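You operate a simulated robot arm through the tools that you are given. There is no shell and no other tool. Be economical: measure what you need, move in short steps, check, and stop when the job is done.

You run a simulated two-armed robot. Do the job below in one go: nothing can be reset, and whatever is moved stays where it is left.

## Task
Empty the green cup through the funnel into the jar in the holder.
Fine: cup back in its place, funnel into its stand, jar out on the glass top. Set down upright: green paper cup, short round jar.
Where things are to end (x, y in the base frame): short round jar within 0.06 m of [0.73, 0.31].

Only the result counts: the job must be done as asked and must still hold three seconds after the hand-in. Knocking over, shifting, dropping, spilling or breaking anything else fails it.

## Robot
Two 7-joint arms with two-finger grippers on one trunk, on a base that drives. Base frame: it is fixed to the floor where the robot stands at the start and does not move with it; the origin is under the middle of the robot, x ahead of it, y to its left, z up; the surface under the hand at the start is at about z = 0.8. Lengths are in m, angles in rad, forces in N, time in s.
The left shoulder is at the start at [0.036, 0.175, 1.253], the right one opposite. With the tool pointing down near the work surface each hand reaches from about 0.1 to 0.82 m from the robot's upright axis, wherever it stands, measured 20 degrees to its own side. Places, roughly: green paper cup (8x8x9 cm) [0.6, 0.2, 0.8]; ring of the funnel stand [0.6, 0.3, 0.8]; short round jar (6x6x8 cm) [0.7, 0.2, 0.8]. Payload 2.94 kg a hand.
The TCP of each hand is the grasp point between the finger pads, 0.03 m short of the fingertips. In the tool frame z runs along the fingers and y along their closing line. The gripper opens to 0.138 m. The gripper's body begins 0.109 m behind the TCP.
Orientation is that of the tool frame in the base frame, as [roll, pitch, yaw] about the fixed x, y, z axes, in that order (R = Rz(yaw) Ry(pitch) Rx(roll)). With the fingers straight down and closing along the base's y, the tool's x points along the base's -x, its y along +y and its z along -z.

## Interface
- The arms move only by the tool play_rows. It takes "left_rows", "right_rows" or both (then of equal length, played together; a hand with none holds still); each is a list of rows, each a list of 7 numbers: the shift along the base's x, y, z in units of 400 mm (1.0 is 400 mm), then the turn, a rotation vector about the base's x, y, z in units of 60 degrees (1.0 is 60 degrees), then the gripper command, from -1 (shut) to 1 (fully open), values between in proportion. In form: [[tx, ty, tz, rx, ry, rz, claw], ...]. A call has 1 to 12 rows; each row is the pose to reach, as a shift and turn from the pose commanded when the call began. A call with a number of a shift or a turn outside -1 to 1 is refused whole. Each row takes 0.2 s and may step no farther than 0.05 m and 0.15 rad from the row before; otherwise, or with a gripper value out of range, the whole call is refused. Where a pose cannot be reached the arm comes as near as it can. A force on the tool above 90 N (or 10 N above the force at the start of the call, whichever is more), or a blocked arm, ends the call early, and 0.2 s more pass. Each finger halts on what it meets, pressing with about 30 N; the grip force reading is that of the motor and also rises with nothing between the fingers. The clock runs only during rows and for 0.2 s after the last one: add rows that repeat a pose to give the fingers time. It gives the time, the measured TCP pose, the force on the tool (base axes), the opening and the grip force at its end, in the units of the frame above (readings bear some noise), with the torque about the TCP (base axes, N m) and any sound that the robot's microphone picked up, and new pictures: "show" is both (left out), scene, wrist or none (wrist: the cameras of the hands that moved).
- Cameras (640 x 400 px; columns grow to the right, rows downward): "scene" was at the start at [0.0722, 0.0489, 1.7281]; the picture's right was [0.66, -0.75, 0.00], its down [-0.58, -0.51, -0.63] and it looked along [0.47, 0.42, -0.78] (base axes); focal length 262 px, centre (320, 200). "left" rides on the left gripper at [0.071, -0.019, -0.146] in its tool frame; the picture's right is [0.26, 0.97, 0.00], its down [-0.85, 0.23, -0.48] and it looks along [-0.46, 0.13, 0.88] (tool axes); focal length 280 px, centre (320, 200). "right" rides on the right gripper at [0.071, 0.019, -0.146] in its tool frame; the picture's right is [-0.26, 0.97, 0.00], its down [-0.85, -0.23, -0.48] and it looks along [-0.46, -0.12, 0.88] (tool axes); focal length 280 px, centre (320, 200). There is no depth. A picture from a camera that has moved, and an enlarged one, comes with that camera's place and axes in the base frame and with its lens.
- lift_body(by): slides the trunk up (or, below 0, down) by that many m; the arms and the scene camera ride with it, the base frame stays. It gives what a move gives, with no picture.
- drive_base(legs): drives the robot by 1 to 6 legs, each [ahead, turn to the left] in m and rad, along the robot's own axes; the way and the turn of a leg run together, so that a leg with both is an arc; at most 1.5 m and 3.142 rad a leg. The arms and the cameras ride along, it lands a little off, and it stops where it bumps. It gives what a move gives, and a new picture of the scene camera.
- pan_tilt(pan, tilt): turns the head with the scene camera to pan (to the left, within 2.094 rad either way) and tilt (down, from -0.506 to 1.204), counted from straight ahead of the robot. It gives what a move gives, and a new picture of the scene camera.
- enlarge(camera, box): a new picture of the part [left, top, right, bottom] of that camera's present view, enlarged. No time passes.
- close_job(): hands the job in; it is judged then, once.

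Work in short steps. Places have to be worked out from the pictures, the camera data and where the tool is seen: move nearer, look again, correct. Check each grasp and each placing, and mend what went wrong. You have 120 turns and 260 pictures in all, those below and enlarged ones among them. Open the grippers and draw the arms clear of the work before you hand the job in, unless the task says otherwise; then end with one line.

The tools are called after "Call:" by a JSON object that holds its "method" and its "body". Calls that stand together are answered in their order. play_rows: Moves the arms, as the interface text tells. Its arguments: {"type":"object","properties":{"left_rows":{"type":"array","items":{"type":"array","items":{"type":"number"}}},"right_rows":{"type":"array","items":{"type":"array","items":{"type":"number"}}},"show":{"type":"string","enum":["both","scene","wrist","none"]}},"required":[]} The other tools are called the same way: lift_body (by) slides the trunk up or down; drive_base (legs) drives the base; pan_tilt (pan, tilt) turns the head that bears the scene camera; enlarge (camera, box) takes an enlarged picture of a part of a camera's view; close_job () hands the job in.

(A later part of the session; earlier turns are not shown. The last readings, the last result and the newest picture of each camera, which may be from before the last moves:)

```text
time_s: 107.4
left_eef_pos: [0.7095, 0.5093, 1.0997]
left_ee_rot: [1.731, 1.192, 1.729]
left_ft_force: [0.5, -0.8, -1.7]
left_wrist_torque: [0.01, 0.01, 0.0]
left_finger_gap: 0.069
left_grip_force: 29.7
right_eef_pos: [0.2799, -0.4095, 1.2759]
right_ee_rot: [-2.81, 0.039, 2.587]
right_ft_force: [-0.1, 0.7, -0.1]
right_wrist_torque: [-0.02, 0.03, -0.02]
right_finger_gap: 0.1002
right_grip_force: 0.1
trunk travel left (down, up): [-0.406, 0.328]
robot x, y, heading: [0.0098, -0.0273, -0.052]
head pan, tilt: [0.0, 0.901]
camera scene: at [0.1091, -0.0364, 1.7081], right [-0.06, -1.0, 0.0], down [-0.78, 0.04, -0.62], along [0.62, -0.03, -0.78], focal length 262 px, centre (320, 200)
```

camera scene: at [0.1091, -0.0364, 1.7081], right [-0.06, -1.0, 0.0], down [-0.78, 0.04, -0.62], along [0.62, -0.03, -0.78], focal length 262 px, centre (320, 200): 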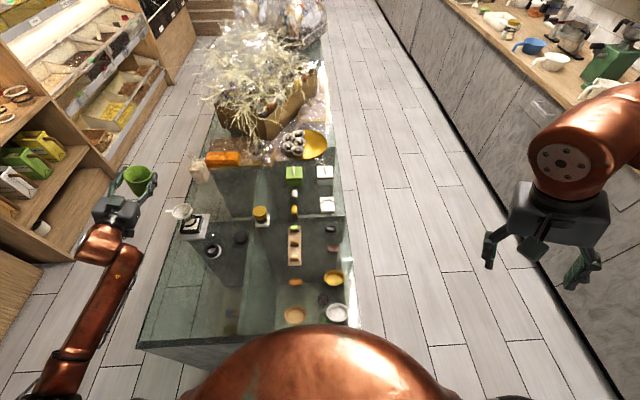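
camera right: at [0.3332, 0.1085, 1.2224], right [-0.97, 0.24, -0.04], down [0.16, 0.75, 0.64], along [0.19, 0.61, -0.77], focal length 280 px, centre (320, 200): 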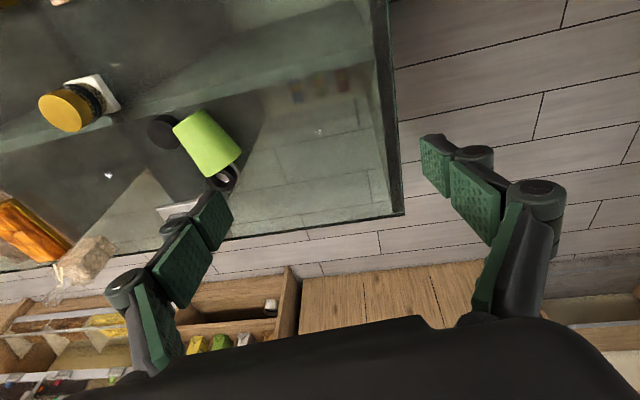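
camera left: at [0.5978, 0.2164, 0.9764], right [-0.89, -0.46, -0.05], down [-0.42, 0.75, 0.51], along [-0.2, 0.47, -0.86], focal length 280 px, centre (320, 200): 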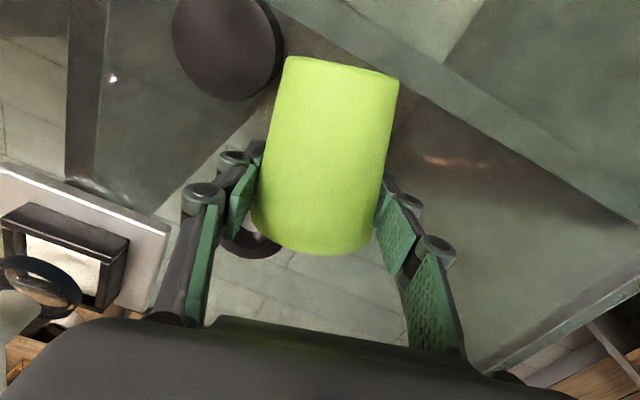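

Reached. Roll on to about 45° here, then lower with the trunk.

Call:
{"method": "play_rows", "body": {"left_rows": [[0, 0, 0, 0.14, 0, 0, -0.15], [0, 0, 0, 0.28, 0, 0, -0.15], [0, 0, 0, 0.4, 0, 0, -0.15]], "show": "none"}}

Call:
{"method": "enlarge", "body": {"camera": "scene", "box": [110, 150, 220, 250]}}

```text
time_s: 108.2
left_eef_pos: [0.7092, 0.5075, 1.1012]
left_ee_rot: [1.641, 0.773, 1.65]
left_ft_force: [0.5, 0.0, -0.9]
left_wrist_torque: [0.0, -0.03, 0.0]
left_finger_gap: 0.069
left_grip_force: 30.0
right_eef_pos: [0.279, -0.4065, 1.2775]
right_ee_rot: [-2.809, 0.039, 2.586]
right_ft_force: [1.2, 0.9, 0.1]
right_wrist_torque: [0.01, 0.02, -0.01]
right_finger_gap: 0.1003
right_grip_force: 0.0
trunk travel left (down, up): [-0.406, 0.328]
robot x, y, heading: [0.013, -0.0261, -0.058]
head pan, tilt: [0.0, 0.901]
```

```text
4.00 times, centred on (165, 200) of scene
camera zoom: at [0.1081, -0.0364, 1.7082], right [-0.06, -1.0, 0.0], down [-0.78, 0.04, -0.62], along [0.62, -0.03, -0.78], focal length 1046 px, centre (940, 200)
```

zoom: 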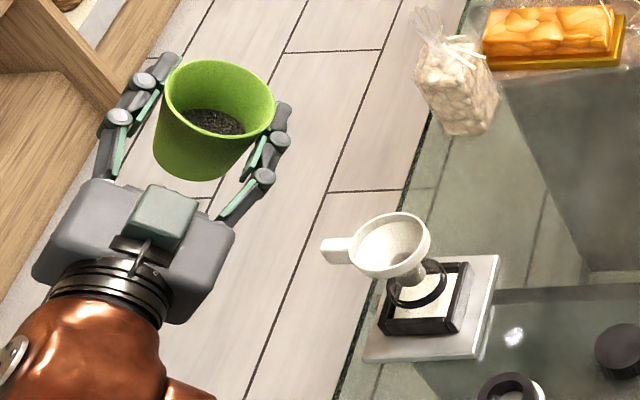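

Call:
{"method": "lift_body", "body": {"by": -0.095}}

Call:
{"method": "enlarge", "body": {"camera": "scene", "box": [110, 150, 240, 270]}}

Call:
{"method": "enlarge", "body": {"camera": "left", "box": [0, 0, 640, 400]}}

```text
time_s: 109.5
left_eef_pos: [0.7082, 0.5075, 1.0062]
left_ee_rot: [1.64, 0.775, 1.651]
left_ft_force: [-0.4, 0.1, -0.3]
left_wrist_torque: [-0.02, 0.02, 0.01]
left_finger_gap: 0.069
left_grip_force: 29.6
right_eef_pos: [0.2789, -0.4075, 1.1818]
right_ee_rot: [-2.811, 0.04, 2.585]
right_ft_force: [0.8, 0.4, -0.1]
right_wrist_torque: [0.03, -0.03, 0.03]
right_finger_gap: 0.1002
right_grip_force: 0.1
trunk travel left (down, up): [-0.311, 0.423]
robot x, y, heading: [0.0097, -0.029, -0.057]
head pan, tilt: [0.0, 0.901]
```

```text
3.33 times, centred on (175, 210) of scene
camera zoom: at [0.1538, -0.039, 1.6126], right [-0.06, -1.0, 0.0], down [-0.78, 0.04, -0.62], along [0.62, -0.03, -0.78], focal length 872 px, centre (803, 167)
```

zoom: 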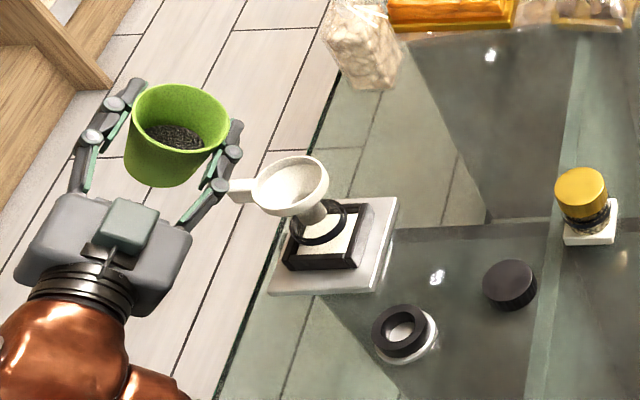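

```text
1.00 times, centred on (320, 200) of left (not enlarged: the box is as wide or as high as the picture)
camera zoom: at [0.5585, 0.5405, 0.9494], right [0.0, 0.86, 0.5], down [-0.42, -0.46, 0.78], along [0.91, -0.21, 0.37], focal length 280 px, centre (320, 200)
```

zoom: 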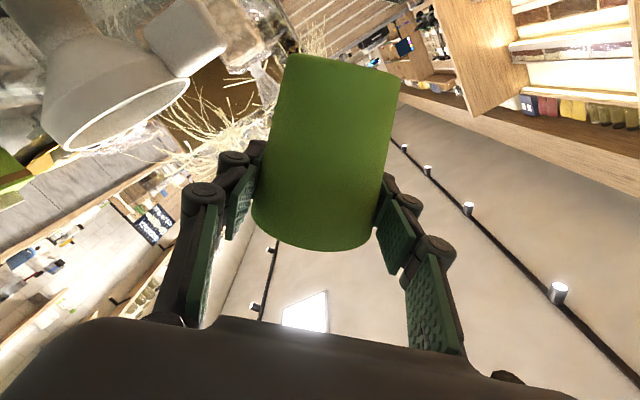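

Geometry checks out: funnel centre ≈(0.709, 0.446), rim z≈0.918. Begin pouring: roll to ~81° while keeping the lip over the funnel centre.

Call:
{"method": "play_rows", "body": {"left_rows": [[0, -0.039, -0.01, 0.117, 0, 0, -0.15], [0, -0.044, -0.02, 0.233, 0, 0, -0.15], [0, -0.052, -0.025, 0.35, 0, 0, -0.15], [0, -0.064, -0.025, 0.467, 0, 0, -0.15], [0, -0.071, -0.025, 0.583, 0, 0, -0.15]], "show": "none"}}

Call:
{"method": "enlarge", "body": {"camera": "scene", "box": [120, 160, 240, 260]}}

```text
time_s: 110.7
left_eef_pos: [0.7094, 0.4795, 0.9953]
left_ee_rot: [1.595, 0.165, 1.628]
left_ft_force: [-0.5, -0.4, -0.6]
left_wrist_torque: [-0.01, -0.01, -0.01]
left_finger_gap: 0.0691
left_grip_force: 30.2
right_eef_pos: [0.2796, -0.4081, 1.1814]
right_ee_rot: [-2.81, 0.041, 2.585]
right_ft_force: [0.4, -0.7, 0.1]
right_wrist_torque: [0.0, 0.0, -0.04]
right_finger_gap: 0.1
right_grip_force: 0.0
trunk travel left (down, up): [-0.311, 0.423]
robot x, y, heading: [0.0061, -0.0272, -0.057]
head pan, tilt: [0.0, 0.901]
```

```text
4.00 times, centred on (180, 210) of scene
camera zoom: at [0.1544, -0.0391, 1.6124], right [-0.06, -1.0, 0.0], down [-0.78, 0.04, -0.62], along [0.62, -0.03, -0.78], focal length 1046 px, centre (880, 160)
```

zoom: 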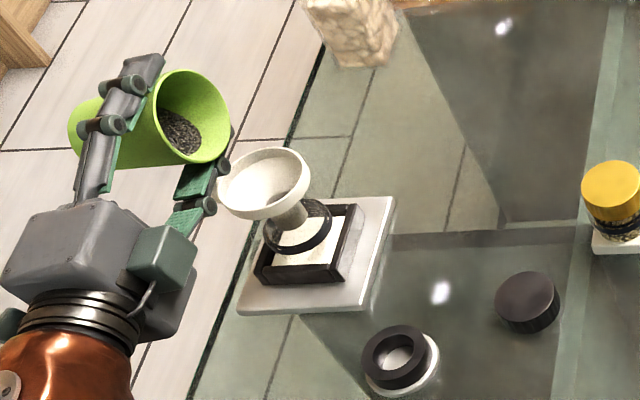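

Grains still hold; continue slowly to ~105°.

Call:
{"method": "play_rows", "body": {"left_rows": [[0, -0.013, 0, 0.117, 0, 0, -0.15], [0, -0.025, 0, 0.233, 0, 0, -0.15], [0, -0.039, 0, 0.35, 0, 0, -0.15], [0, -0.045, 0, 0.4, 0, 0, -0.15], [0, -0.045, 0, 0.4, 0, 0, -0.15]], "show": "none"}}

Call:
{"method": "enlarge", "body": {"camera": "scene", "box": [120, 160, 240, 260]}}

```text
time_s: 111.9
left_eef_pos: [0.7079, 0.4613, 0.995]
left_ee_rot: [1.569, -0.253, 1.631]
left_ft_force: [0.1, 0.3, 0.2]
left_wrist_torque: [-0.04, 0.01, 0.03]
left_finger_gap: 0.0689
left_grip_force: 29.6
right_eef_pos: [0.2795, -0.4089, 1.1811]
right_ee_rot: [-2.81, 0.039, 2.587]
right_ft_force: [-0.2, -0.2, 0.2]
right_wrist_torque: [0.01, -0.01, 0.03]
right_finger_gap: 0.1002
right_grip_force: 0.1
trunk travel left (down, up): [-0.311, 0.423]
robot x, y, heading: [0.0125, -0.0305, -0.052]
head pan, tilt: [0.0, 0.901]
```

```text
4.00 times, centred on (180, 210) of scene
camera zoom: at [0.1545, -0.0391, 1.6124], right [-0.06, -1.0, 0.0], down [-0.78, 0.04, -0.62], along [0.62, -0.03, -0.78], focal length 1046 px, centre (880, 160)
```

zoom: 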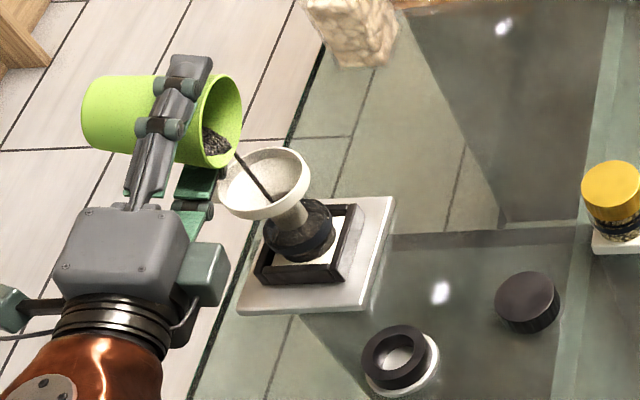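

It is pouring: a thin stream runs into the funnel and the jar is filling. Hold this pose for the flow.

Call:
{"method": "play_rows", "body": {"left_rows": [[0, 0, 0, 0, 0, 0, -0.15], [0, 0, 0, 0, 0, 0, -0.15], [0, 0, 0, 0, 0, 0, -0.15], [0, 0, 0, 0, 0, 0, -0.15], [0, 0, 0, 0, 0, 0, -0.15], [0, 0, 0, 0, 0, 0, -0.15], [0, 0, 0, 0, 0, 0, -0.15], [0, 0, 0, 0, 0, 0, -0.15]], "show": "none"}}

Call:
{"method": "enlarge", "body": {"camera": "scene", "box": [120, 160, 240, 260]}}

```text
time_s: 113.7
left_eef_pos: [0.7077, 0.4604, 0.9949]
left_ee_rot: [1.57, -0.251, 1.63]
left_ft_force: [0.7, 0.8, -0.3]
left_wrist_torque: [-0.03, -0.01, -0.04]
left_finger_gap: 0.0685
left_grip_force: 30.3
right_eef_pos: [0.2789, -0.4082, 1.1807]
right_ee_rot: [-2.809, 0.041, 2.587]
right_ft_force: [0.7, 0.5, -0.4]
right_wrist_torque: [-0.01, 0.0, -0.01]
right_finger_gap: 0.1001
right_grip_force: 0.0
trunk travel left (down, up): [-0.311, 0.423]
robot x, y, heading: [0.0115, -0.0285, -0.061]
head pan, tilt: [0.0, 0.901]
```

```text
4.00 times, centred on (180, 210) of scene
camera zoom: at [0.1545, -0.0391, 1.6124], right [-0.06, -1.0, 0.0], down [-0.78, 0.04, -0.62], along [0.62, -0.03, -0.78], focal length 1046 px, centre (880, 160)
```

zoom: 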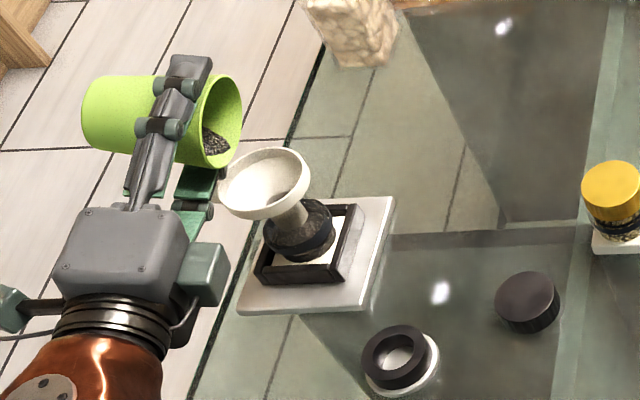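

Flow stopped at this tilt with a little left. Roll further to ~130° in small steps.

Call:
{"method": "play_rows", "body": {"left_rows": [[0, -0.01, 0, 0.117, 0, 0, -0.15], [0, -0.01, 0, 0.117, 0, 0, -0.15], [0, -0.022, 0, 0.22, 0, 0, -0.15], [0, -0.022, 0, 0.22, 0, 0, -0.15], [0, -0.035, 0, 0.32, 0, 0, -0.15], [0, -0.035, 0, 0.32, 0, 0, -0.15], [0, -0.05, 0, 0.43, 0, 0, -0.15], [0, -0.05, 0, 0.43, 0, 0, -0.15], [0, -0.05, 0, 0.43, 0, 0, -0.15]], "show": "none"}}

Call:
{"method": "enlarge", "body": {"camera": "scene", "box": [120, 160, 240, 260]}}

```text
time_s: 115.7
left_eef_pos: [0.7087, 0.4405, 0.996]
left_ee_rot: [1.537, -0.701, 1.648]
left_ft_force: [0.0, -0.7, -0.5]
left_wrist_torque: [0.01, 0.0, -0.01]
left_finger_gap: 0.0684
left_grip_force: 30.2
right_eef_pos: [0.2783, -0.4088, 1.1811]
right_ee_rot: [-2.809, 0.04, 2.586]
right_ft_force: [0.0, -0.1, -0.2]
right_wrist_torque: [-0.03, -0.02, 0.01]
right_finger_gap: 0.1
right_grip_force: 0.1
trunk travel left (down, up): [-0.311, 0.423]
robot x, y, heading: [0.0092, -0.0312, -0.053]
head pan, tilt: [0.0, 0.901]
```

```text
4.00 times, centred on (180, 210) of scene
camera zoom: at [0.1544, -0.0392, 1.6124], right [-0.06, -1.0, 0.0], down [-0.78, 0.04, -0.62], along [0.62, -0.03, -0.78], focal length 1046 px, centre (880, 160)
```

zoom: 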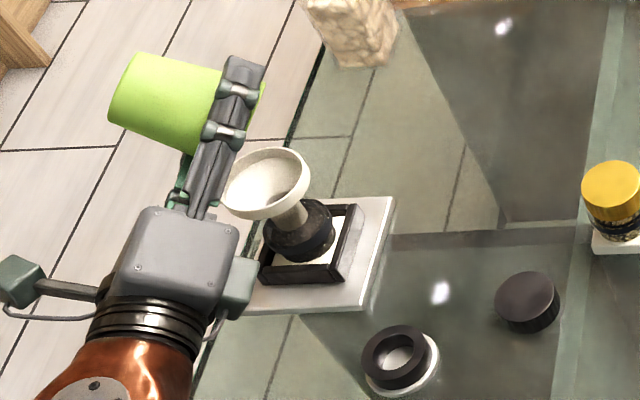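

Jar looks filled. Hold ~1.6 s at a bit more tilt, then inspect.

Call:
{"method": "play_rows", "body": {"left_rows": [[0, -0.006, 0, 0.07, 0, 0, -0.15], [0, -0.006, 0, 0.07, 0, 0, -0.15], [0, -0.006, 0, 0.07, 0, 0, -0.15], [0, -0.006, 0, 0.07, 0, 0, -0.15], [0, -0.006, 0, 0.07, 0, 0, -0.15], [0, -0.006, 0, 0.07, 0, 0, -0.15], [0, -0.006, 0, 0.07, 0, 0, -0.15], [0, -0.006, 0, 0.07, 0, 0, -0.15]], "show": "wrist"}}

```text
time_s: 117.5
left_eef_pos: [0.7082, 0.4383, 0.9954]
left_ee_rot: [1.53, -0.773, 1.651]
left_ft_force: [-0.7, -0.1, -0.9]
left_wrist_torque: [-0.04, -0.05, 0.02]
left_finger_gap: 0.0682
left_grip_force: 29.7
right_eef_pos: [0.2792, -0.408, 1.1821]
right_ee_rot: [-2.81, 0.041, 2.586]
right_ft_force: [-0.2, -0.5, -0.7]
right_wrist_torque: [0.03, 0.03, -0.02]
right_finger_gap: 0.1
right_grip_force: 0.0
trunk travel left (down, up): [-0.311, 0.423]
robot x, y, heading: [0.0125, -0.0328, -0.051]
head pan, tilt: [0.0, 0.901]
camera left: at [0.558, 0.4962, 1.0261], right [0.0, -0.49, 0.87], down [-0.42, -0.79, -0.44], along [0.91, -0.37, -0.2], focal length 280 px, centre (320, 200)
```

left: 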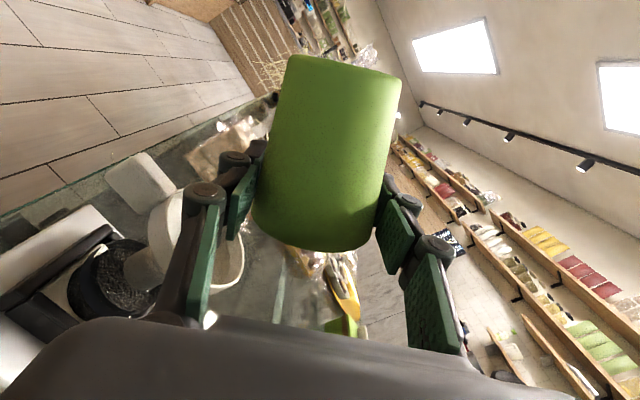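

No more stream. Roll back, retracing, and raise.

Call:
{"method": "play_rows", "body": {"left_rows": [[0, 0.02, 0.0, -0.14, 0, 0, -0.15], [0, 0.035, 0.0, -0.28, 0, 0, -0.15], [0, 0.055, 0.0, -0.42, 0, 0, -0.15], [0, 0.075, 0.0, -0.56, 0, 0, -0.15], [0, 0.1, 0.02, -0.7, 0, 0, -0.15], [0, 0.125, 0.06, -0.84, 0, 0, -0.15], [0, 0.15, 0.12, -0.98, 0, 0, -0.15]], "show": "none"}}

Call:
{"method": "enlarge", "body": {"camera": "scene", "box": [110, 140, 230, 260]}}

```text
time_s: 119.1
left_eef_pos: [0.7073, 0.4981, 1.0439]
left_ee_rot: [1.6, 0.253, 1.63]
left_ft_force: [0.0, -0.8, -0.7]
left_wrist_torque: [0.02, 0.02, 0.0]
left_finger_gap: 0.0683
left_grip_force: 29.8
right_eef_pos: [0.2785, -0.4083, 1.1831]
right_ee_rot: [-2.811, 0.041, 2.586]
right_ft_force: [-0.2, -0.1, 0.0]
right_wrist_torque: [-0.01, 0.02, 0.0]
right_finger_gap: 0.1003
right_grip_force: 0.0
trunk travel left (down, up): [-0.311, 0.423]
robot x, y, heading: [0.0097, -0.0275, -0.055]
head pan, tilt: [0.0, 0.901]
```

```text
3.33 times, centred on (170, 200) of scene
camera zoom: at [0.1541, -0.0392, 1.6124], right [-0.06, -1.0, 0.0], down [-0.78, 0.04, -0.62], along [0.62, -0.03, -0.78], focal length 872 px, centre (820, 200)
```

zoom: 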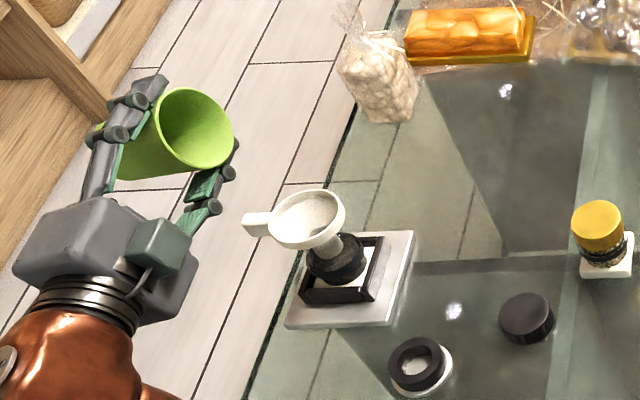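

Cup and funnel are empty, jar filled, nothing spilled. Roll the cup upright while drawing back from the funnel.

Call:
{"method": "play_rows", "body": {"left_rows": [[0, 0.05, 0.08, -0.14, 0, 0, -0.15], [-0.04, 0.05, 0.16, -0.28, 0, 0, -0.15], [-0.1, 0.05, 0.2, -0.42, 0, 0, -0.15], [-0.18, 0.04, 0.2, -0.56, 0, 0, -0.15], [-0.26, 0.02, 0.2, -0.7, 0, 0, -0.15], [-0.34, 0, 0.2, -0.84, 0, 0, -0.15], [-0.42, -0.02, 0.2, -0.98, 0, 0, -0.15]], "show": "none"}}

```text
time_s: 120.7
left_eef_pos: [0.5389, 0.4897, 1.1255]
left_ee_rot: [1.772, 1.272, 1.765]
left_ft_force: [-0.4, -0.8, -0.5]
left_wrist_torque: [0.01, 0.04, 0.03]
left_finger_gap: 0.0682
left_grip_force: 30.4
right_eef_pos: [0.2796, -0.4088, 1.1807]
right_ee_rot: [-2.809, 0.04, 2.588]
right_ft_force: [-0.5, -0.2, -0.3]
right_wrist_torque: [-0.02, -0.02, -0.01]
right_finger_gap: 0.0997
right_grip_force: 0.0
trunk travel left (down, up): [-0.311, 0.423]
robot x, y, heading: [0.0099, -0.0282, -0.058]
head pan, tilt: [0.0, 0.901]
```

Finish uprighting the cup (−17°), then turn the base right and back a little so the cup's home spot lies in the left arm's good zone.

Call:
{"method": "play_rows", "body": {"left_rows": [[0, 0, 0.02, -0.14, 0, 0, -0.15], [0, 0, 0.04, -0.28, 0, 0, -0.15]], "show": "none"}}

Call:
{"method": "drive_base", "body": {"legs": [[0.0, -0.345], [-0.06, 0.0]]}}

```text
time_s: 121.3
left_eef_pos: [0.5409, 0.4924, 1.1402]
left_ee_rot: [-3.102, 1.513, -3.114]
left_ft_force: [0.0, -0.5, -0.4]
left_wrist_torque: [0.03, -0.02, 0.02]
left_finger_gap: 0.0683
left_grip_force: 30.1
right_eef_pos: [0.2789, -0.4083, 1.1814]
right_ee_rot: [-2.808, 0.039, 2.588]
right_ft_force: [-0.1, 0.9, 0.2]
right_wrist_torque: [0.03, 0.03, -0.02]
right_finger_gap: 0.1004
right_grip_force: 0.2
trunk travel left (down, up): [-0.311, 0.423]
robot x, y, heading: [0.0109, -0.0316, -0.058]
head pan, tilt: [0.0, 0.901]
```

```text
time_s: 123.3
left_eef_pos: [0.6267, 0.3073, 1.1421]
left_ee_rot: [3.14, 1.514, 2.784]
left_ft_force: [-0.4, 0.0, -0.6]
left_wrist_torque: [0.02, 0.03, 0.0]
left_finger_gap: 0.0681
left_grip_force: 29.7
right_eef_pos: [0.0781, -0.4521, 1.1832]
right_ee_rot: [-2.812, 0.043, 2.246]
right_ft_force: [-0.3, 0.0, -0.4]
right_wrist_torque: [-0.04, -0.07, 0.03]
right_finger_gap: 0.1004
right_grip_force: 0.1
trunk travel left (down, up): [-0.311, 0.423]
robot x, y, heading: [-0.045, -0.0053, -0.401]
head pan, tilt: [0.0, 0.901]
camera scene: at [0.0847, -0.0623, 1.6127], right [-0.39, -0.92, 0.0], down [-0.72, 0.3, -0.62], along [0.57, -0.24, -0.78], focal length 262 px, centre (320, 200)
```

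scene: 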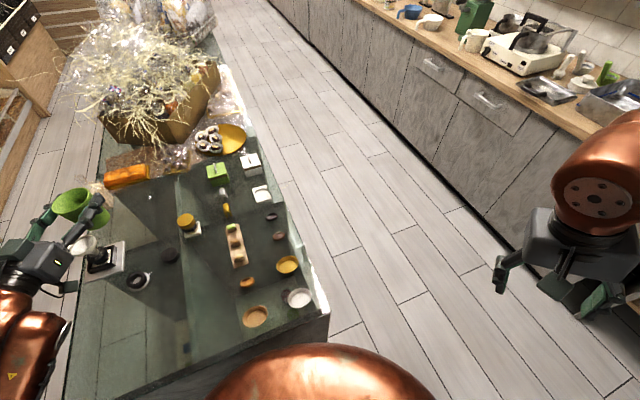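

Move the cup above its home spot (0.602, 0.156).

Call:
{"method": "play_rows", "body": {"left_rows": [[-0.01, -0.09, 0, 0, 0, 0, -0.15], [-0.03, -0.18, 0, 0, 0, 0, -0.15], [-0.05, -0.28, 0, 0, 0, 0, -0.15], [-0.062, -0.378, 0, 0, 0, 0, -0.15], [-0.062, -0.378, 0, 0, 0, 0, -0.15]], "show": "scene"}}

```text
time_s: 124.5
left_eef_pos: [0.6017, 0.158, 1.1395]
left_ee_rot: [-3.126, 1.513, 2.802]
left_ft_force: [-0.2, 0.3, 0.3]
left_wrist_torque: [0.0, 0.0, -0.02]
left_finger_gap: 0.0679
left_grip_force: 30.4
right_eef_pos: [0.0804, -0.4525, 1.1815]
right_ee_rot: [-2.81, 0.04, 2.247]
right_ft_force: [0.6, -0.4, 0.3]
right_wrist_torque: [-0.02, 0.0, 0.02]
right_finger_gap: 0.1001
right_grip_force: 0.1
trunk travel left (down, up): [-0.311, 0.423]
robot x, y, heading: [-0.0449, -0.0063, -0.401]
head pan, tilt: [0.0, 0.901]
camera scene: at [0.0871, -0.0618, 1.6124], right [-0.39, -0.92, 0.0], down [-0.72, 0.3, -0.62], along [0.57, -0.24, -0.78], focal length 262 px, centre (320, 200)
```

scene: 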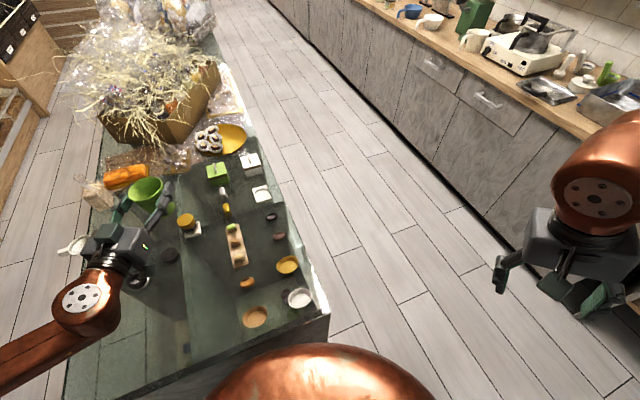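

Reached. Before lowering, check the left elbow's height by panning the head left.

Call:
{"method": "pan_tilt", "body": {"pan": 0.9, "tilt": 0.75}}

```text
time_s: 125.7
left_eef_pos: [0.6008, 0.1566, 1.139]
left_ee_rot: [3.141, 1.512, 2.786]
left_ft_force: [-0.5, -0.5, -0.5]
left_wrist_torque: [0.0, 0.0, -0.01]
left_finger_gap: 0.068
left_grip_force: 29.9
right_eef_pos: [0.0803, -0.4537, 1.1811]
right_ee_rot: [-2.81, 0.041, 2.246]
right_ft_force: [-0.7, -0.8, 0.2]
right_wrist_torque: [0.01, 0.0, -0.02]
right_finger_gap: 0.1001
right_grip_force: 0.1
trunk travel left (down, up): [-0.311, 0.423]
robot x, y, heading: [-0.042, 0.0008, -0.397]
head pan, tilt: [0.901, 0.75]
camera scene: at [0.0901, 0.0059, 1.6243], right [0.48, -0.88, 0.0], down [-0.6, -0.33, -0.73], along [0.64, 0.35, -0.68], focal length 262 px, centre (320, 200)
```

scene: 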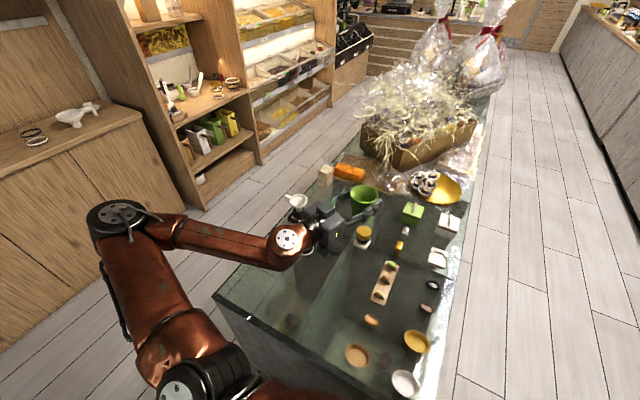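

Elbow sits high (~1.2 m), so lowering is safe. Lower with the trunk to TCP z≈0.875.

Call:
{"method": "lift_body", "body": {"by": -0.262}}

Call:
{"method": "enlarge", "body": {"camera": "scene", "box": [250, 150, 450, 300]}}

Call:
{"method": "enlarge", "body": {"camera": "left", "box": [0, 0, 640, 400]}}

```text
time_s: 127.6
left_eef_pos: [0.6541, 0.1332, 0.8604]
left_ee_rot: [3.093, 1.358, 2.737]
left_ft_force: [-11.8, 3.1, 30.1]
left_wrist_torque: [1.57, 6.07, 0.12]
left_finger_gap: 0.065
left_grip_force: 29.9
right_eef_pos: [0.0837, -0.4532, 0.9751]
right_ee_rot: [-2.806, 0.031, 2.247]
right_ft_force: [0.2, 0.2, -0.2]
right_wrist_torque: [-0.01, 0.03, -0.01]
right_finger_gap: 0.1002
right_grip_force: 0.1
trunk travel left (down, up): [-0.106, 0.628]
robot x, y, heading: [-0.047, -0.0047, -0.389]
head pan, tilt: [0.901, 0.75]
stopped: the force on the tool passed its limit at 162 N (the readings are from after the stop); the commanded pose is now the measured one
```

```text
2.67 times, centred on (350, 225) of scene
camera zoom: at [0.2447, -0.0585, 1.4035], right [0.49, -0.87, 0.0], down [-0.59, -0.33, -0.73], along [0.64, 0.35, -0.68], focal length 697 px, centre (240, 133)
```

zoom: 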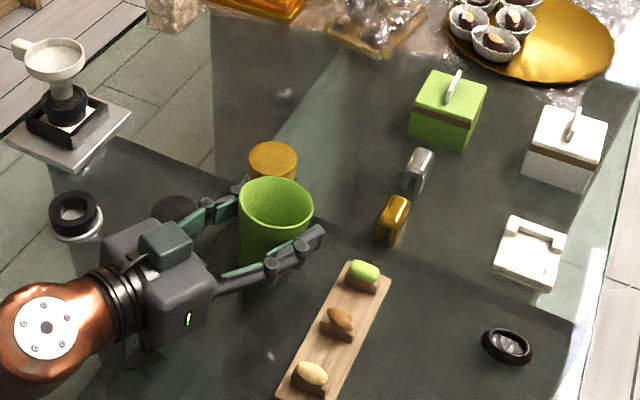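

```text
1.00 times, centred on (320, 200) of left (not enlarged: the box is as wide or as high as the picture)
camera zoom: at [0.4995, 0.1707, 0.8217], right [0.29, 0.93, -0.25], down [-0.19, 0.31, 0.93], along [0.94, -0.22, 0.26], focal length 280 px, centre (320, 200)
```

zoom: 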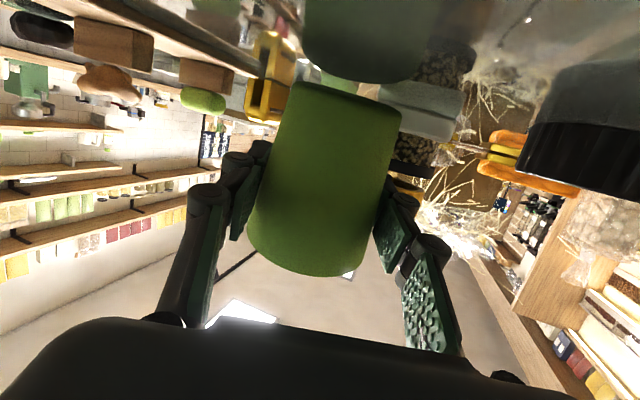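

The trunk moves forward as it lowers, folding the arm until the hand was pushed forward and touched down (force stop). Raise straight up first and check.

Call:
{"method": "lift_body", "body": {"by": 0.08}}

Call:
{"method": "enlarge", "body": {"camera": "scene", "box": [250, 150, 450, 300]}}

```text
time_s: 128.8
left_eef_pos: [0.6577, 0.1344, 0.9361]
left_ee_rot: [3.081, 1.35, 2.726]
left_ft_force: [-0.4, -0.7, -0.4]
left_wrist_torque: [0.0, -0.02, 0.02]
left_finger_gap: 0.0647
left_grip_force: 29.9
right_eef_pos: [0.0859, -0.4545, 1.0542]
right_ee_rot: [-2.806, 0.03, 2.248]
right_ft_force: [1.2, -0.4, 0.4]
right_wrist_torque: [0.01, -0.04, -0.01]
right_finger_gap: 0.0999
right_grip_force: 0.0
trunk travel left (down, up): [-0.186, 0.548]
robot x, y, heading: [-0.0507, -0.0048, -0.393]
head pan, tilt: [0.901, 0.75]
```

```text
2.67 times, centred on (350, 225) of scene
camera zoom: at [0.1773, -0.0303, 1.4929], right [0.48, -0.87, 0.0], down [-0.6, -0.33, -0.73], along [0.64, 0.35, -0.68], focal length 697 px, centre (240, 133)
```

zoom: 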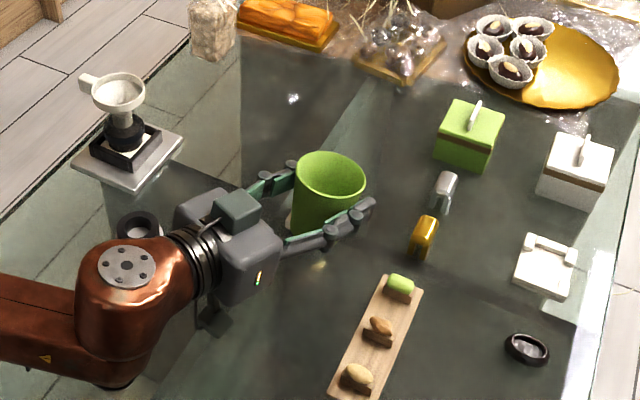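

The gold jar seems untouched. The contact was the cup's base on the table, so it likely seated flat in the grip. I back the base 0.15 m so the arm has room to stay unfolded while lowering.

Call:
{"method": "drive_base", "body": {"legs": [[-0.15, 0.0]]}}

```text
time_s: 130.2
left_eef_pos: [0.5189, 0.1918, 0.9389]
left_ee_rot: [3.082, 1.353, 2.732]
left_ft_force: [-0.4, -0.1, -0.7]
left_wrist_torque: [0.0, 0.02, -0.01]
left_finger_gap: 0.0648
left_grip_force: 29.5
right_eef_pos: [-0.051, -0.3966, 1.0556]
right_ee_rot: [-2.805, 0.031, 2.252]
right_ft_force: [-0.6, -0.3, -0.4]
right_wrist_torque: [-0.03, -0.09, -0.01]
right_finger_gap: 0.0999
right_grip_force: 0.1
trunk travel left (down, up): [-0.186, 0.548]
robot x, y, heading: [-0.1831, 0.0513, -0.388]
head pan, tilt: [0.901, 0.75]
camera scene: at [0.0387, 0.0281, 1.4935], right [0.49, -0.87, 0.0], down [-0.6, -0.33, -0.73], along [0.64, 0.36, -0.68], focal length 262 px, centre (320, 200)
```

scene: 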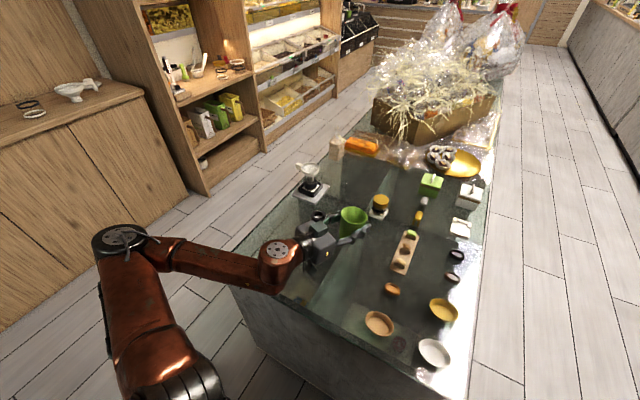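

Gold jar still at (0.716, 0.171). Extend the hand to (0.602, 0.156), then lower a bit with the arm.

Call:
{"method": "play_rows", "body": {"left_rows": [[0.08, -0.035, 0, 0, 0, 0, -0.15], [0.16, -0.07, 0, 0, 0, 0, -0.15], [0.208, -0.09, 0, 0, 0, 0, -0.15], [0.208, -0.09, -0.05, 0, 0, 0, -0.15], [0.208, -0.09, -0.1, 0, 0, 0, -0.15]], "show": "none"}}

Call:
{"method": "enlarge", "body": {"camera": "scene", "box": [280, 170, 440, 290]}}

```text
time_s: 131.4
left_eef_pos: [0.6022, 0.1554, 0.8959]
left_ee_rot: [3.078, 1.348, 2.725]
left_ft_force: [-0.9, -0.9, -0.7]
left_wrist_torque: [0.01, 0.01, -0.01]
left_finger_gap: 0.0652
left_grip_force: 29.8
right_eef_pos: [-0.0515, -0.3975, 1.0536]
right_ee_rot: [-2.804, 0.029, 2.25]
right_ft_force: [-0.2, -0.1, 0.1]
right_wrist_torque: [0.01, 0.0, 0.01]
right_finger_gap: 0.0999
right_grip_force: 0.0
trunk travel left (down, up): [-0.186, 0.548]
robot x, y, heading: [-0.179, 0.048, -0.392]
head pan, tilt: [0.901, 0.75]
```

```text
3.33 times, centred on (360, 230) of scene
camera zoom: at [0.0403, 0.0275, 1.4932], right [0.49, -0.87, 0.0], down [-0.6, -0.33, -0.73], along [0.64, 0.36, -0.68], focal length 872 px, centre (187, 100)
```

zoom: 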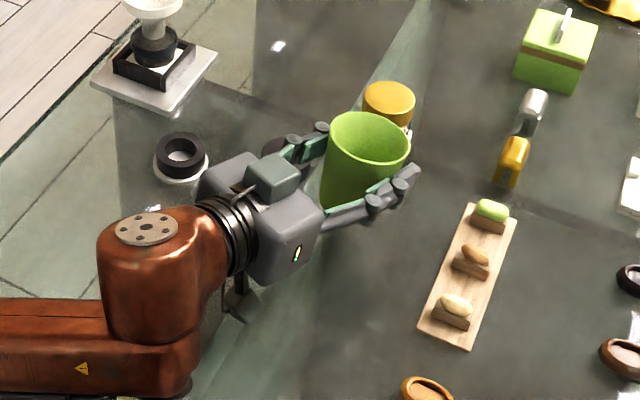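

The cup's rim is directly above the grip: it's about upright. Lower in small steps until contact.

Call:
{"method": "play_rows", "body": {"left_rows": [[0, 0, -0.03, 0, 0, 0, -0.15], [0, 0, -0.06, 0, 0, 0, -0.15], [0, 0, -0.075, 0, 0, 0, -0.15], [0, 0, -0.075, 0, 0, 0, -0.15]], "show": "none"}}

```text
time_s: 132.4
left_eef_pos: [0.5991, 0.1578, 0.8759]
left_ee_rot: [3.04, 1.361, 2.691]
left_ft_force: [-0.6, -0.3, 0.4]
left_wrist_torque: [0.01, -0.02, 0.01]
left_finger_gap: 0.0651
left_grip_force: 30.6
right_eef_pos: [-0.0534, -0.396, 1.0562]
right_ee_rot: [-2.81, 0.035, 2.25]
right_ft_force: [0.6, -0.4, -0.1]
right_wrist_torque: [-0.01, -0.03, 0.02]
right_finger_gap: 0.1
right_grip_force: 0.0
trunk travel left (down, up): [-0.186, 0.548]
robot x, y, heading: [-0.1837, 0.0525, -0.392]
head pan, tilt: [0.901, 0.75]
```

Call:
{"method": "play_rows", "body": {"left_rows": [[0, 0, -0.01, 0, 0, 0, -0.15], [0, 0, -0.02, 0, 0, 0, -0.15], [0, 0, -0.03, 0, 0, 0, -0.15], [0, 0, -0.03, 0, 0, 0, -0.15]], "show": "none"}}

```text
time_s: 133.4
left_eef_pos: [0.5956, 0.1553, 0.8788]
left_ee_rot: [2.967, 1.378, 2.619]
left_ft_force: [-0.3, -0.2, -0.4]
left_wrist_torque: [0.02, 0.05, 0.02]
left_finger_gap: 0.065
left_grip_force: 29.6
right_eef_pos: [-0.0621, -0.4016, 1.0548]
right_ee_rot: [-2.815, 0.033, 2.252]
right_ft_force: [0.3, -0.2, -0.3]
right_wrist_torque: [-0.05, 0.03, 0.0]
right_finger_gap: 0.1003
right_grip_force: 0.0
trunk travel left (down, up): [-0.186, 0.548]
robot x, y, heading: [-0.185, 0.0496, -0.391]
head pan, tilt: [0.901, 0.75]
```

Tool force is nil but the hand stopped descending: the wrist link is touching the table. Raise, pitch the hand 12° further down (wrist rises), then lower so the cup's base seats against the table.

Call:
{"method": "play_rows", "body": {"left_rows": [[0, 0, 0.05, 0, 0, 0, -0.15], [0.01, 0, 0.08, 0.035, 0.095, 0, -0.15], [0.018, 0, 0.1, 0.075, 0.2, 0, -0.15], [0.018, 0.0, 0.08, 0.085, 0.23, 0.03, -0.15], [0.018, 0, 0.04, 0.085, 0.23, 0.06, -0.15], [0.018, 0, 0.01, 0.085, 0.23, 0.08, -0.15]], "show": "scene"}}

Call:
{"method": "enlarge", "body": {"camera": "scene", "box": [280, 170, 440, 290]}}

```text
time_s: 134.8
left_eef_pos: [0.6077, 0.1581, 0.8668]
left_ee_rot: [3.072, 1.102, 2.813]
left_ft_force: [-1.3, 0.1, 0.2]
left_wrist_torque: [-0.02, -0.01, 0.05]
left_finger_gap: 0.0649
left_grip_force: 29.9
right_eef_pos: [-0.0539, -0.3991, 1.056]
right_ee_rot: [-2.811, 0.03, 2.252]
right_ft_force: [-0.6, -0.7, -0.1]
right_wrist_torque: [0.02, 0.01, -0.01]
right_finger_gap: 0.1
right_grip_force: 0.1
trunk travel left (down, up): [-0.186, 0.548]
robot x, y, heading: [-0.1791, 0.052, -0.385]
head pan, tilt: [0.901, 0.75]
camera scene: at [0.0347, 0.0259, 1.4951], right [0.49, -0.87, 0.0], down [-0.59, -0.33, -0.73], along [0.64, 0.36, -0.68], focal length 262 px, centre (320, 200)
```

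scene: 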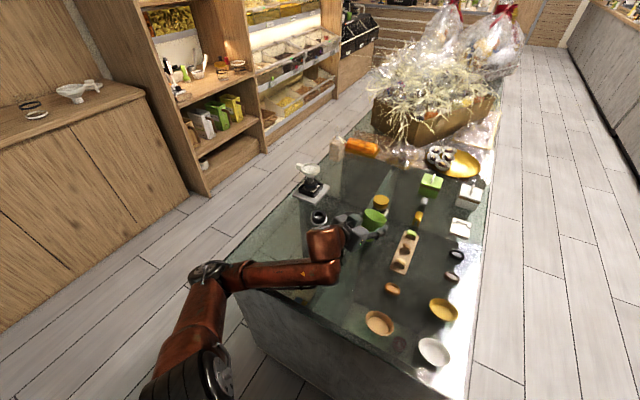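

```text
3.33 times, centred on (360, 230) of scene
camera zoom: at [0.0347, 0.0259, 1.4951], right [0.49, -0.87, 0.0], down [-0.59, -0.33, -0.73], along [0.64, 0.36, -0.68], focal length 872 px, centre (187, 100)
```

zoom: 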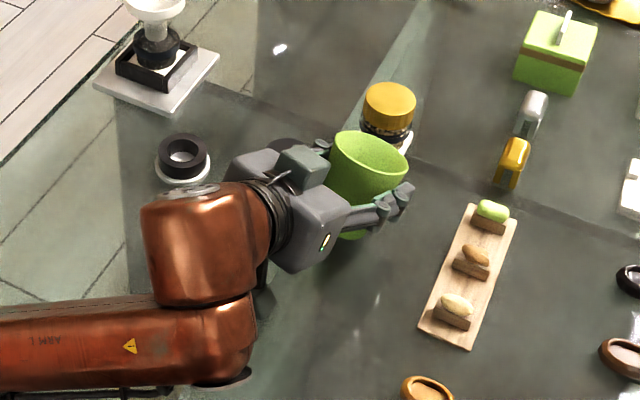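

The hand moves freely now (~27° down, cup leaning ~15° forward). Lower in small steps until the base edge meets the table.

Call:
{"method": "play_rows", "body": {"left_rows": [[-0.01, 0, -0.008, 0, 0, 0, -0.15], [-0.014, -0.005, -0.016, 0, 0, 0, -0.15], [-0.014, -0.005, -0.024, 0, 0, 0, -0.15], [-0.014, -0.005, -0.032, 0, 0, 0, -0.15]], "show": "none"}}

```text
time_s: 135.8
left_eef_pos: [0.5992, 0.1518, 0.8653]
left_ee_rot: [3.036, 1.113, 2.778]
left_ft_force: [0.7, -0.5, -0.4]
left_wrist_torque: [0.02, -0.01, 0.02]
left_finger_gap: 0.0651
left_grip_force: 29.9
right_eef_pos: [-0.0617, -0.4029, 1.0544]
right_ee_rot: [-2.817, 0.031, 2.252]
right_ft_force: [0.2, 0.8, -1.0]
right_wrist_torque: [-0.11, 0.04, 0.02]
right_finger_gap: 0.1
right_grip_force: 0.1
trunk travel left (down, up): [-0.186, 0.548]
robot x, y, heading: [-0.1836, 0.0506, -0.39]
head pan, tilt: [0.901, 0.75]
```

The forearm is resting low near the table edge. Raise the trunk 0.12 (elbow rises), then bring the hand back down with the arm.

Call:
{"method": "lift_body", "body": {"by": 0.12}}

Call:
{"method": "play_rows", "body": {"left_rows": [[0, 0, -0.05, 0, 0, 0, -0.15], [0, 0, -0.1, 0, 0, 0, -0.15], [0, 0, -0.15, 0, 0, 0, -0.15], [0, 0, -0.2, 0, 0, 0, -0.15], [0, 0, -0.25, 0, 0, 0, -0.15], [0, 0, -0.28, 0, 0, 0, -0.15]], "show": "scene"}}

```text
time_s: 137.3
left_eef_pos: [0.6052, 0.1528, 0.9663]
left_ee_rot: [3.088, 1.092, 2.822]
left_ft_force: [-0.2, 0.1, -0.9]
left_wrist_torque: [0.03, -0.02, 0.02]
left_finger_gap: 0.0649
left_grip_force: 30.2
right_eef_pos: [-0.0503, -0.3984, 1.1737]
right_ee_rot: [-2.805, 0.03, 2.249]
right_ft_force: [-0.3, -0.7, -0.3]
right_wrist_torque: [0.04, 0.04, 0.0]
right_finger_gap: 0.1002
right_grip_force: 0.1
trunk travel left (down, up): [-0.306, 0.428]
robot x, y, heading: [-0.1839, 0.0521, -0.388]
head pan, tilt: [0.901, 0.75]
```

```text
time_s: 138.7
left_eef_pos: [0.604, 0.1538, 0.8588]
left_ee_rot: [3.083, 1.104, 2.817]
left_ft_force: [0.8, 0.1, 14.2]
left_wrist_torque: [0.02, -0.09, -0.01]
left_finger_gap: 0.065
left_grip_force: 29.9
right_eef_pos: [-0.0525, -0.3968, 1.1751]
right_ee_rot: [-2.807, 0.032, 2.249]
right_ft_force: [0.6, 0.0, 0.6]
right_wrist_torque: [0.05, 0.01, -0.05]
right_finger_gap: 0.1001
right_grip_force: 0.1
trunk travel left (down, up): [-0.306, 0.428]
robot x, y, heading: [-0.1794, 0.0501, -0.39]
head pan, tilt: [0.901, 0.75]
camera scene: at [-0.0455, 0.0623, 1.62], right [0.49, -0.87, 0.0], down [-0.59, -0.33, -0.73], along [0.64, 0.36, -0.68], focal length 262 px, centre (320, 200)
```

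scene: 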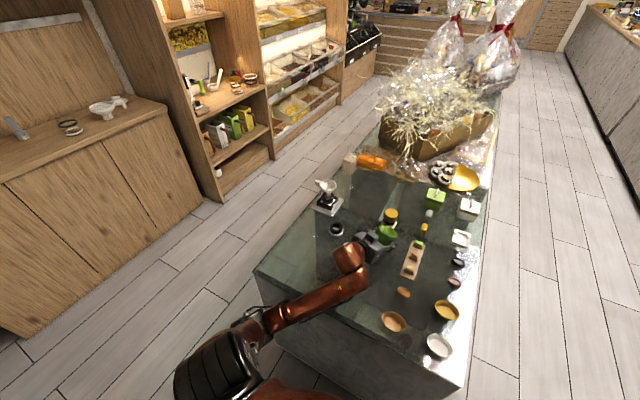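

Now the tool reads 14 N upward: the cup is on the table. Zoom to check its tilt.

Call:
{"method": "enlarge", "body": {"camera": "scene", "box": [340, 190, 440, 280]}}

Call:
{"method": "enlarge", "body": {"camera": "left", "box": [160, 20, 480, 260]}}

```text
4.44 times, centred on (390, 235) of scene
camera zoom: at [-0.0455, 0.0623, 1.62], right [0.49, -0.87, 0.0], down [-0.59, -0.33, -0.73], along [0.64, 0.36, -0.68], focal length 1162 px, centre (9, 44)
```

zoom: 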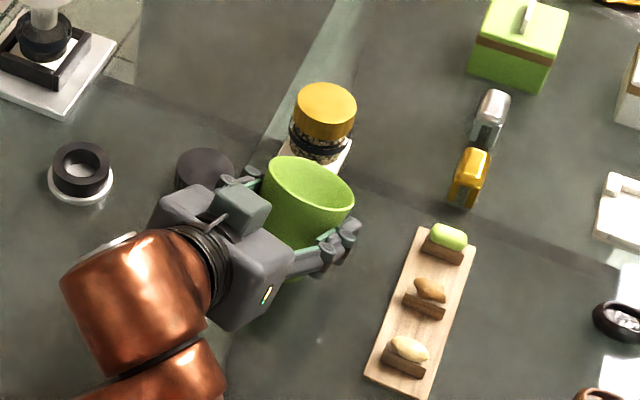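

```text
1.67 times, centred on (320, 140) of left
camera zoom: at [0.4431, 0.1786, 0.8602], right [0.15, 0.97, -0.21], down [0.01, 0.21, 0.98], along [0.99, -0.15, 0.02], focal length 467 px, centre (320, 300)
```

zoom: 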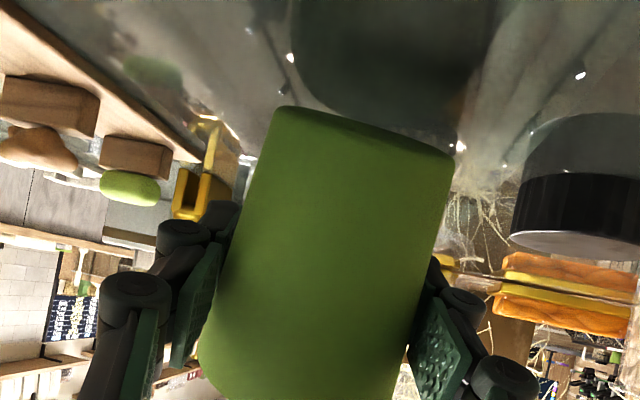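

The cup leans ~18° with its front base edge on the glass. Press down ~7 mm to let it pivot flat within the pads.

Call:
{"method": "play_rows", "body": {"left_rows": [[0, 0, -0.008, 0, 0, 0, -0.15], [0, 0, -0.016, 0, 0, 0, -0.15], [0, 0, -0.024, 0, 0, 0, -0.15], [0, 0, -0.024, 0, 0, 0, -0.15]], "show": "none"}}

Call:
{"method": "enlarge", "body": {"camera": "scene", "box": [340, 190, 440, 280]}}

```text
time_s: 139.7
left_eef_pos: [0.6029, 0.1541, 0.8478]
left_ee_rot: [3.089, 1.098, 2.821]
left_ft_force: [2.3, 1.4, 21.7]
left_wrist_torque: [-0.04, -0.13, -0.03]
left_finger_gap: 0.0631
left_grip_force: 30.4
right_eef_pos: [-0.0522, -0.3978, 1.175]
right_ee_rot: [-2.806, 0.031, 2.252]
right_ft_force: [-0.2, 0.4, 0.0]
right_wrist_torque: [-0.01, -0.01, 0.01]
right_finger_gap: 0.1002
right_grip_force: 0.0
trunk travel left (down, up): [-0.306, 0.428]
robot x, y, heading: [-0.1824, 0.0537, -0.393]
head pan, tilt: [0.901, 0.75]
```

```text
4.44 times, centred on (390, 235) of scene
camera zoom: at [-0.0462, 0.0624, 1.6198], right [0.49, -0.87, 0.0], down [-0.59, -0.33, -0.73], along [0.64, 0.36, -0.68], focal length 1162 px, centre (9, 44)
```

zoom: 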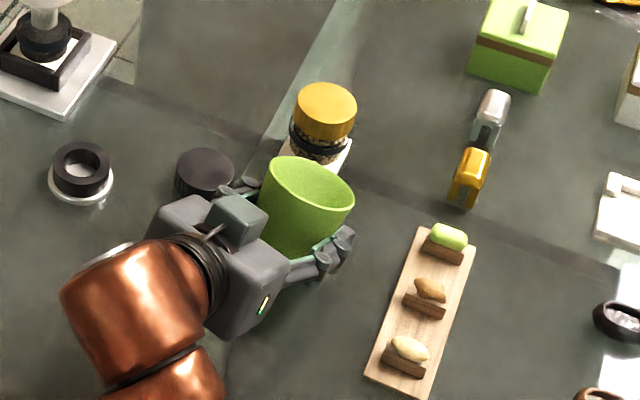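

The hand slid down the cup rather than pivoting. I pitch the hand up ~9° to reduce the lean before releasing.

Call:
{"method": "play_rows", "body": {"left_rows": [[0, 0, 0, -0.024, -0.071, 0, -0.15], [0, 0, -0.004, -0.047, -0.142, 0, -0.15], [0, 0, -0.008, -0.068, -0.205, 0, -0.15], [0, 0, -0.008, -0.068, -0.205, 0, -0.15]], "show": "none"}}

Call:
{"method": "enlarge", "body": {"camera": "scene", "box": [340, 190, 440, 280]}}

```text
time_s: 140.7
left_eef_pos: [0.5998, 0.155, 0.8593]
left_ee_rot: [3.068, 1.349, 2.802]
left_ft_force: [-23.3, 21.1, 83.5]
left_wrist_torque: [3.89, 16.1, -3.04]
left_finger_gap: 0.062
left_grip_force: 30.5
right_eef_pos: [-0.059, -0.3966, 1.1774]
right_ee_rot: [-2.812, 0.036, 2.25]
right_ft_force: [-0.4, -0.9, -0.5]
right_wrist_torque: [0.0, -0.01, 0.02]
right_finger_gap: 0.1
right_grip_force: 0.0
trunk travel left (down, up): [-0.306, 0.428]
robot x, y, heading: [-0.1819, 0.0505, -0.393]
head pan, tilt: [0.901, 0.75]
```

```text
4.44 times, centred on (390, 235) of scene
camera zoom: at [-0.0551, 0.0634, 1.6213], right [0.49, -0.87, 0.0], down [-0.59, -0.33, -0.74], along [0.64, 0.36, -0.68], focal length 1162 px, centre (9, 44)
```

zoom: 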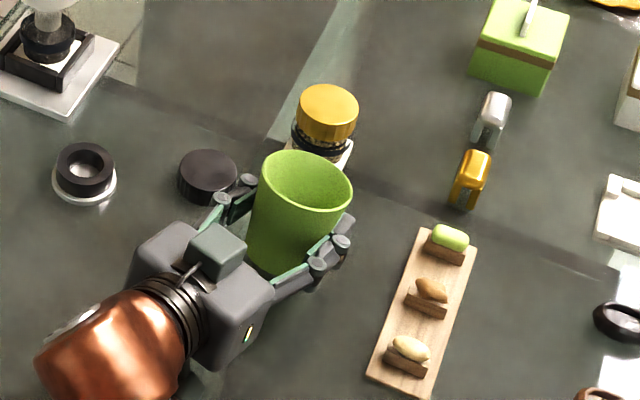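

The cup is now nearly upright, but the hand's underside presses the table (83 N). Relax the pitch slightly and then open slowly.

Call:
{"method": "play_rows", "body": {"left_rows": [[0, 0, 0.0, 0.012, 0.037, 0, -0.15], [0, 0, 0.0, 0.022, 0.065, 0, -0.15], [0, 0, 0, 0.022, 0.065, 0, -0.05], [0, 0, 0, 0.022, 0.065, 0, 0.0], [0, 0, 0, 0.022, 0.065, 0, 0.08], [0, 0, 0, 0.022, 0.065, 0, 0.16], [0, 0, 0, 0.022, 0.065, 0, 0.25], [0, 0, 0, 0.022, 0.065, 0, 0.35], [0, 0, 0, 0.022, 0.065, 0, 0.35]], "show": "none"}}

Call:
{"method": "enlarge", "body": {"camera": "scene", "box": [340, 190, 440, 280]}}

```text
time_s: 142.7
left_eef_pos: [0.6028, 0.1541, 0.8409]
left_ee_rot: [3.091, 1.248, 2.822]
left_ft_force: [5.6, -6.6, 15.3]
left_wrist_torque: [0.21, 2.56, 1.09]
left_finger_gap: 0.0933
left_grip_force: 0.0
right_eef_pos: [-0.0519, -0.3982, 1.1745]
right_ee_rot: [-2.807, 0.029, 2.252]
right_ft_force: [0.1, 0.8, 0.2]
right_wrist_torque: [-0.02, 0.02, -0.03]
right_finger_gap: 0.0999
right_grip_force: 0.2
trunk travel left (down, up): [-0.306, 0.428]
robot x, y, heading: [-0.1831, 0.0484, -0.388]
head pan, tilt: [0.901, 0.75]
```

```text
4.44 times, centred on (390, 235) of scene
camera zoom: at [-0.0446, 0.0615, 1.6196], right [0.49, -0.87, 0.0], down [-0.6, -0.33, -0.73], along [0.64, 0.36, -0.68], focal length 1162 px, centre (9, 44)
```

zoom: 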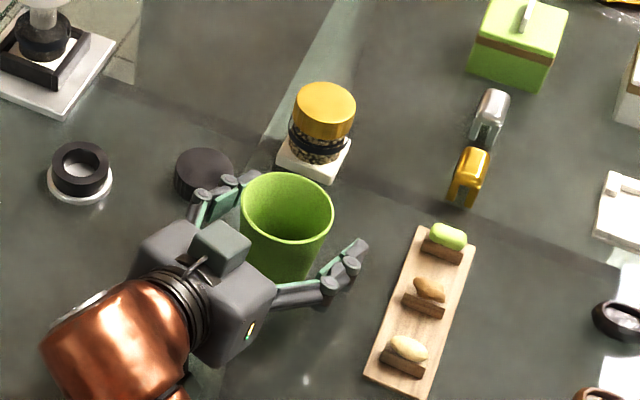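

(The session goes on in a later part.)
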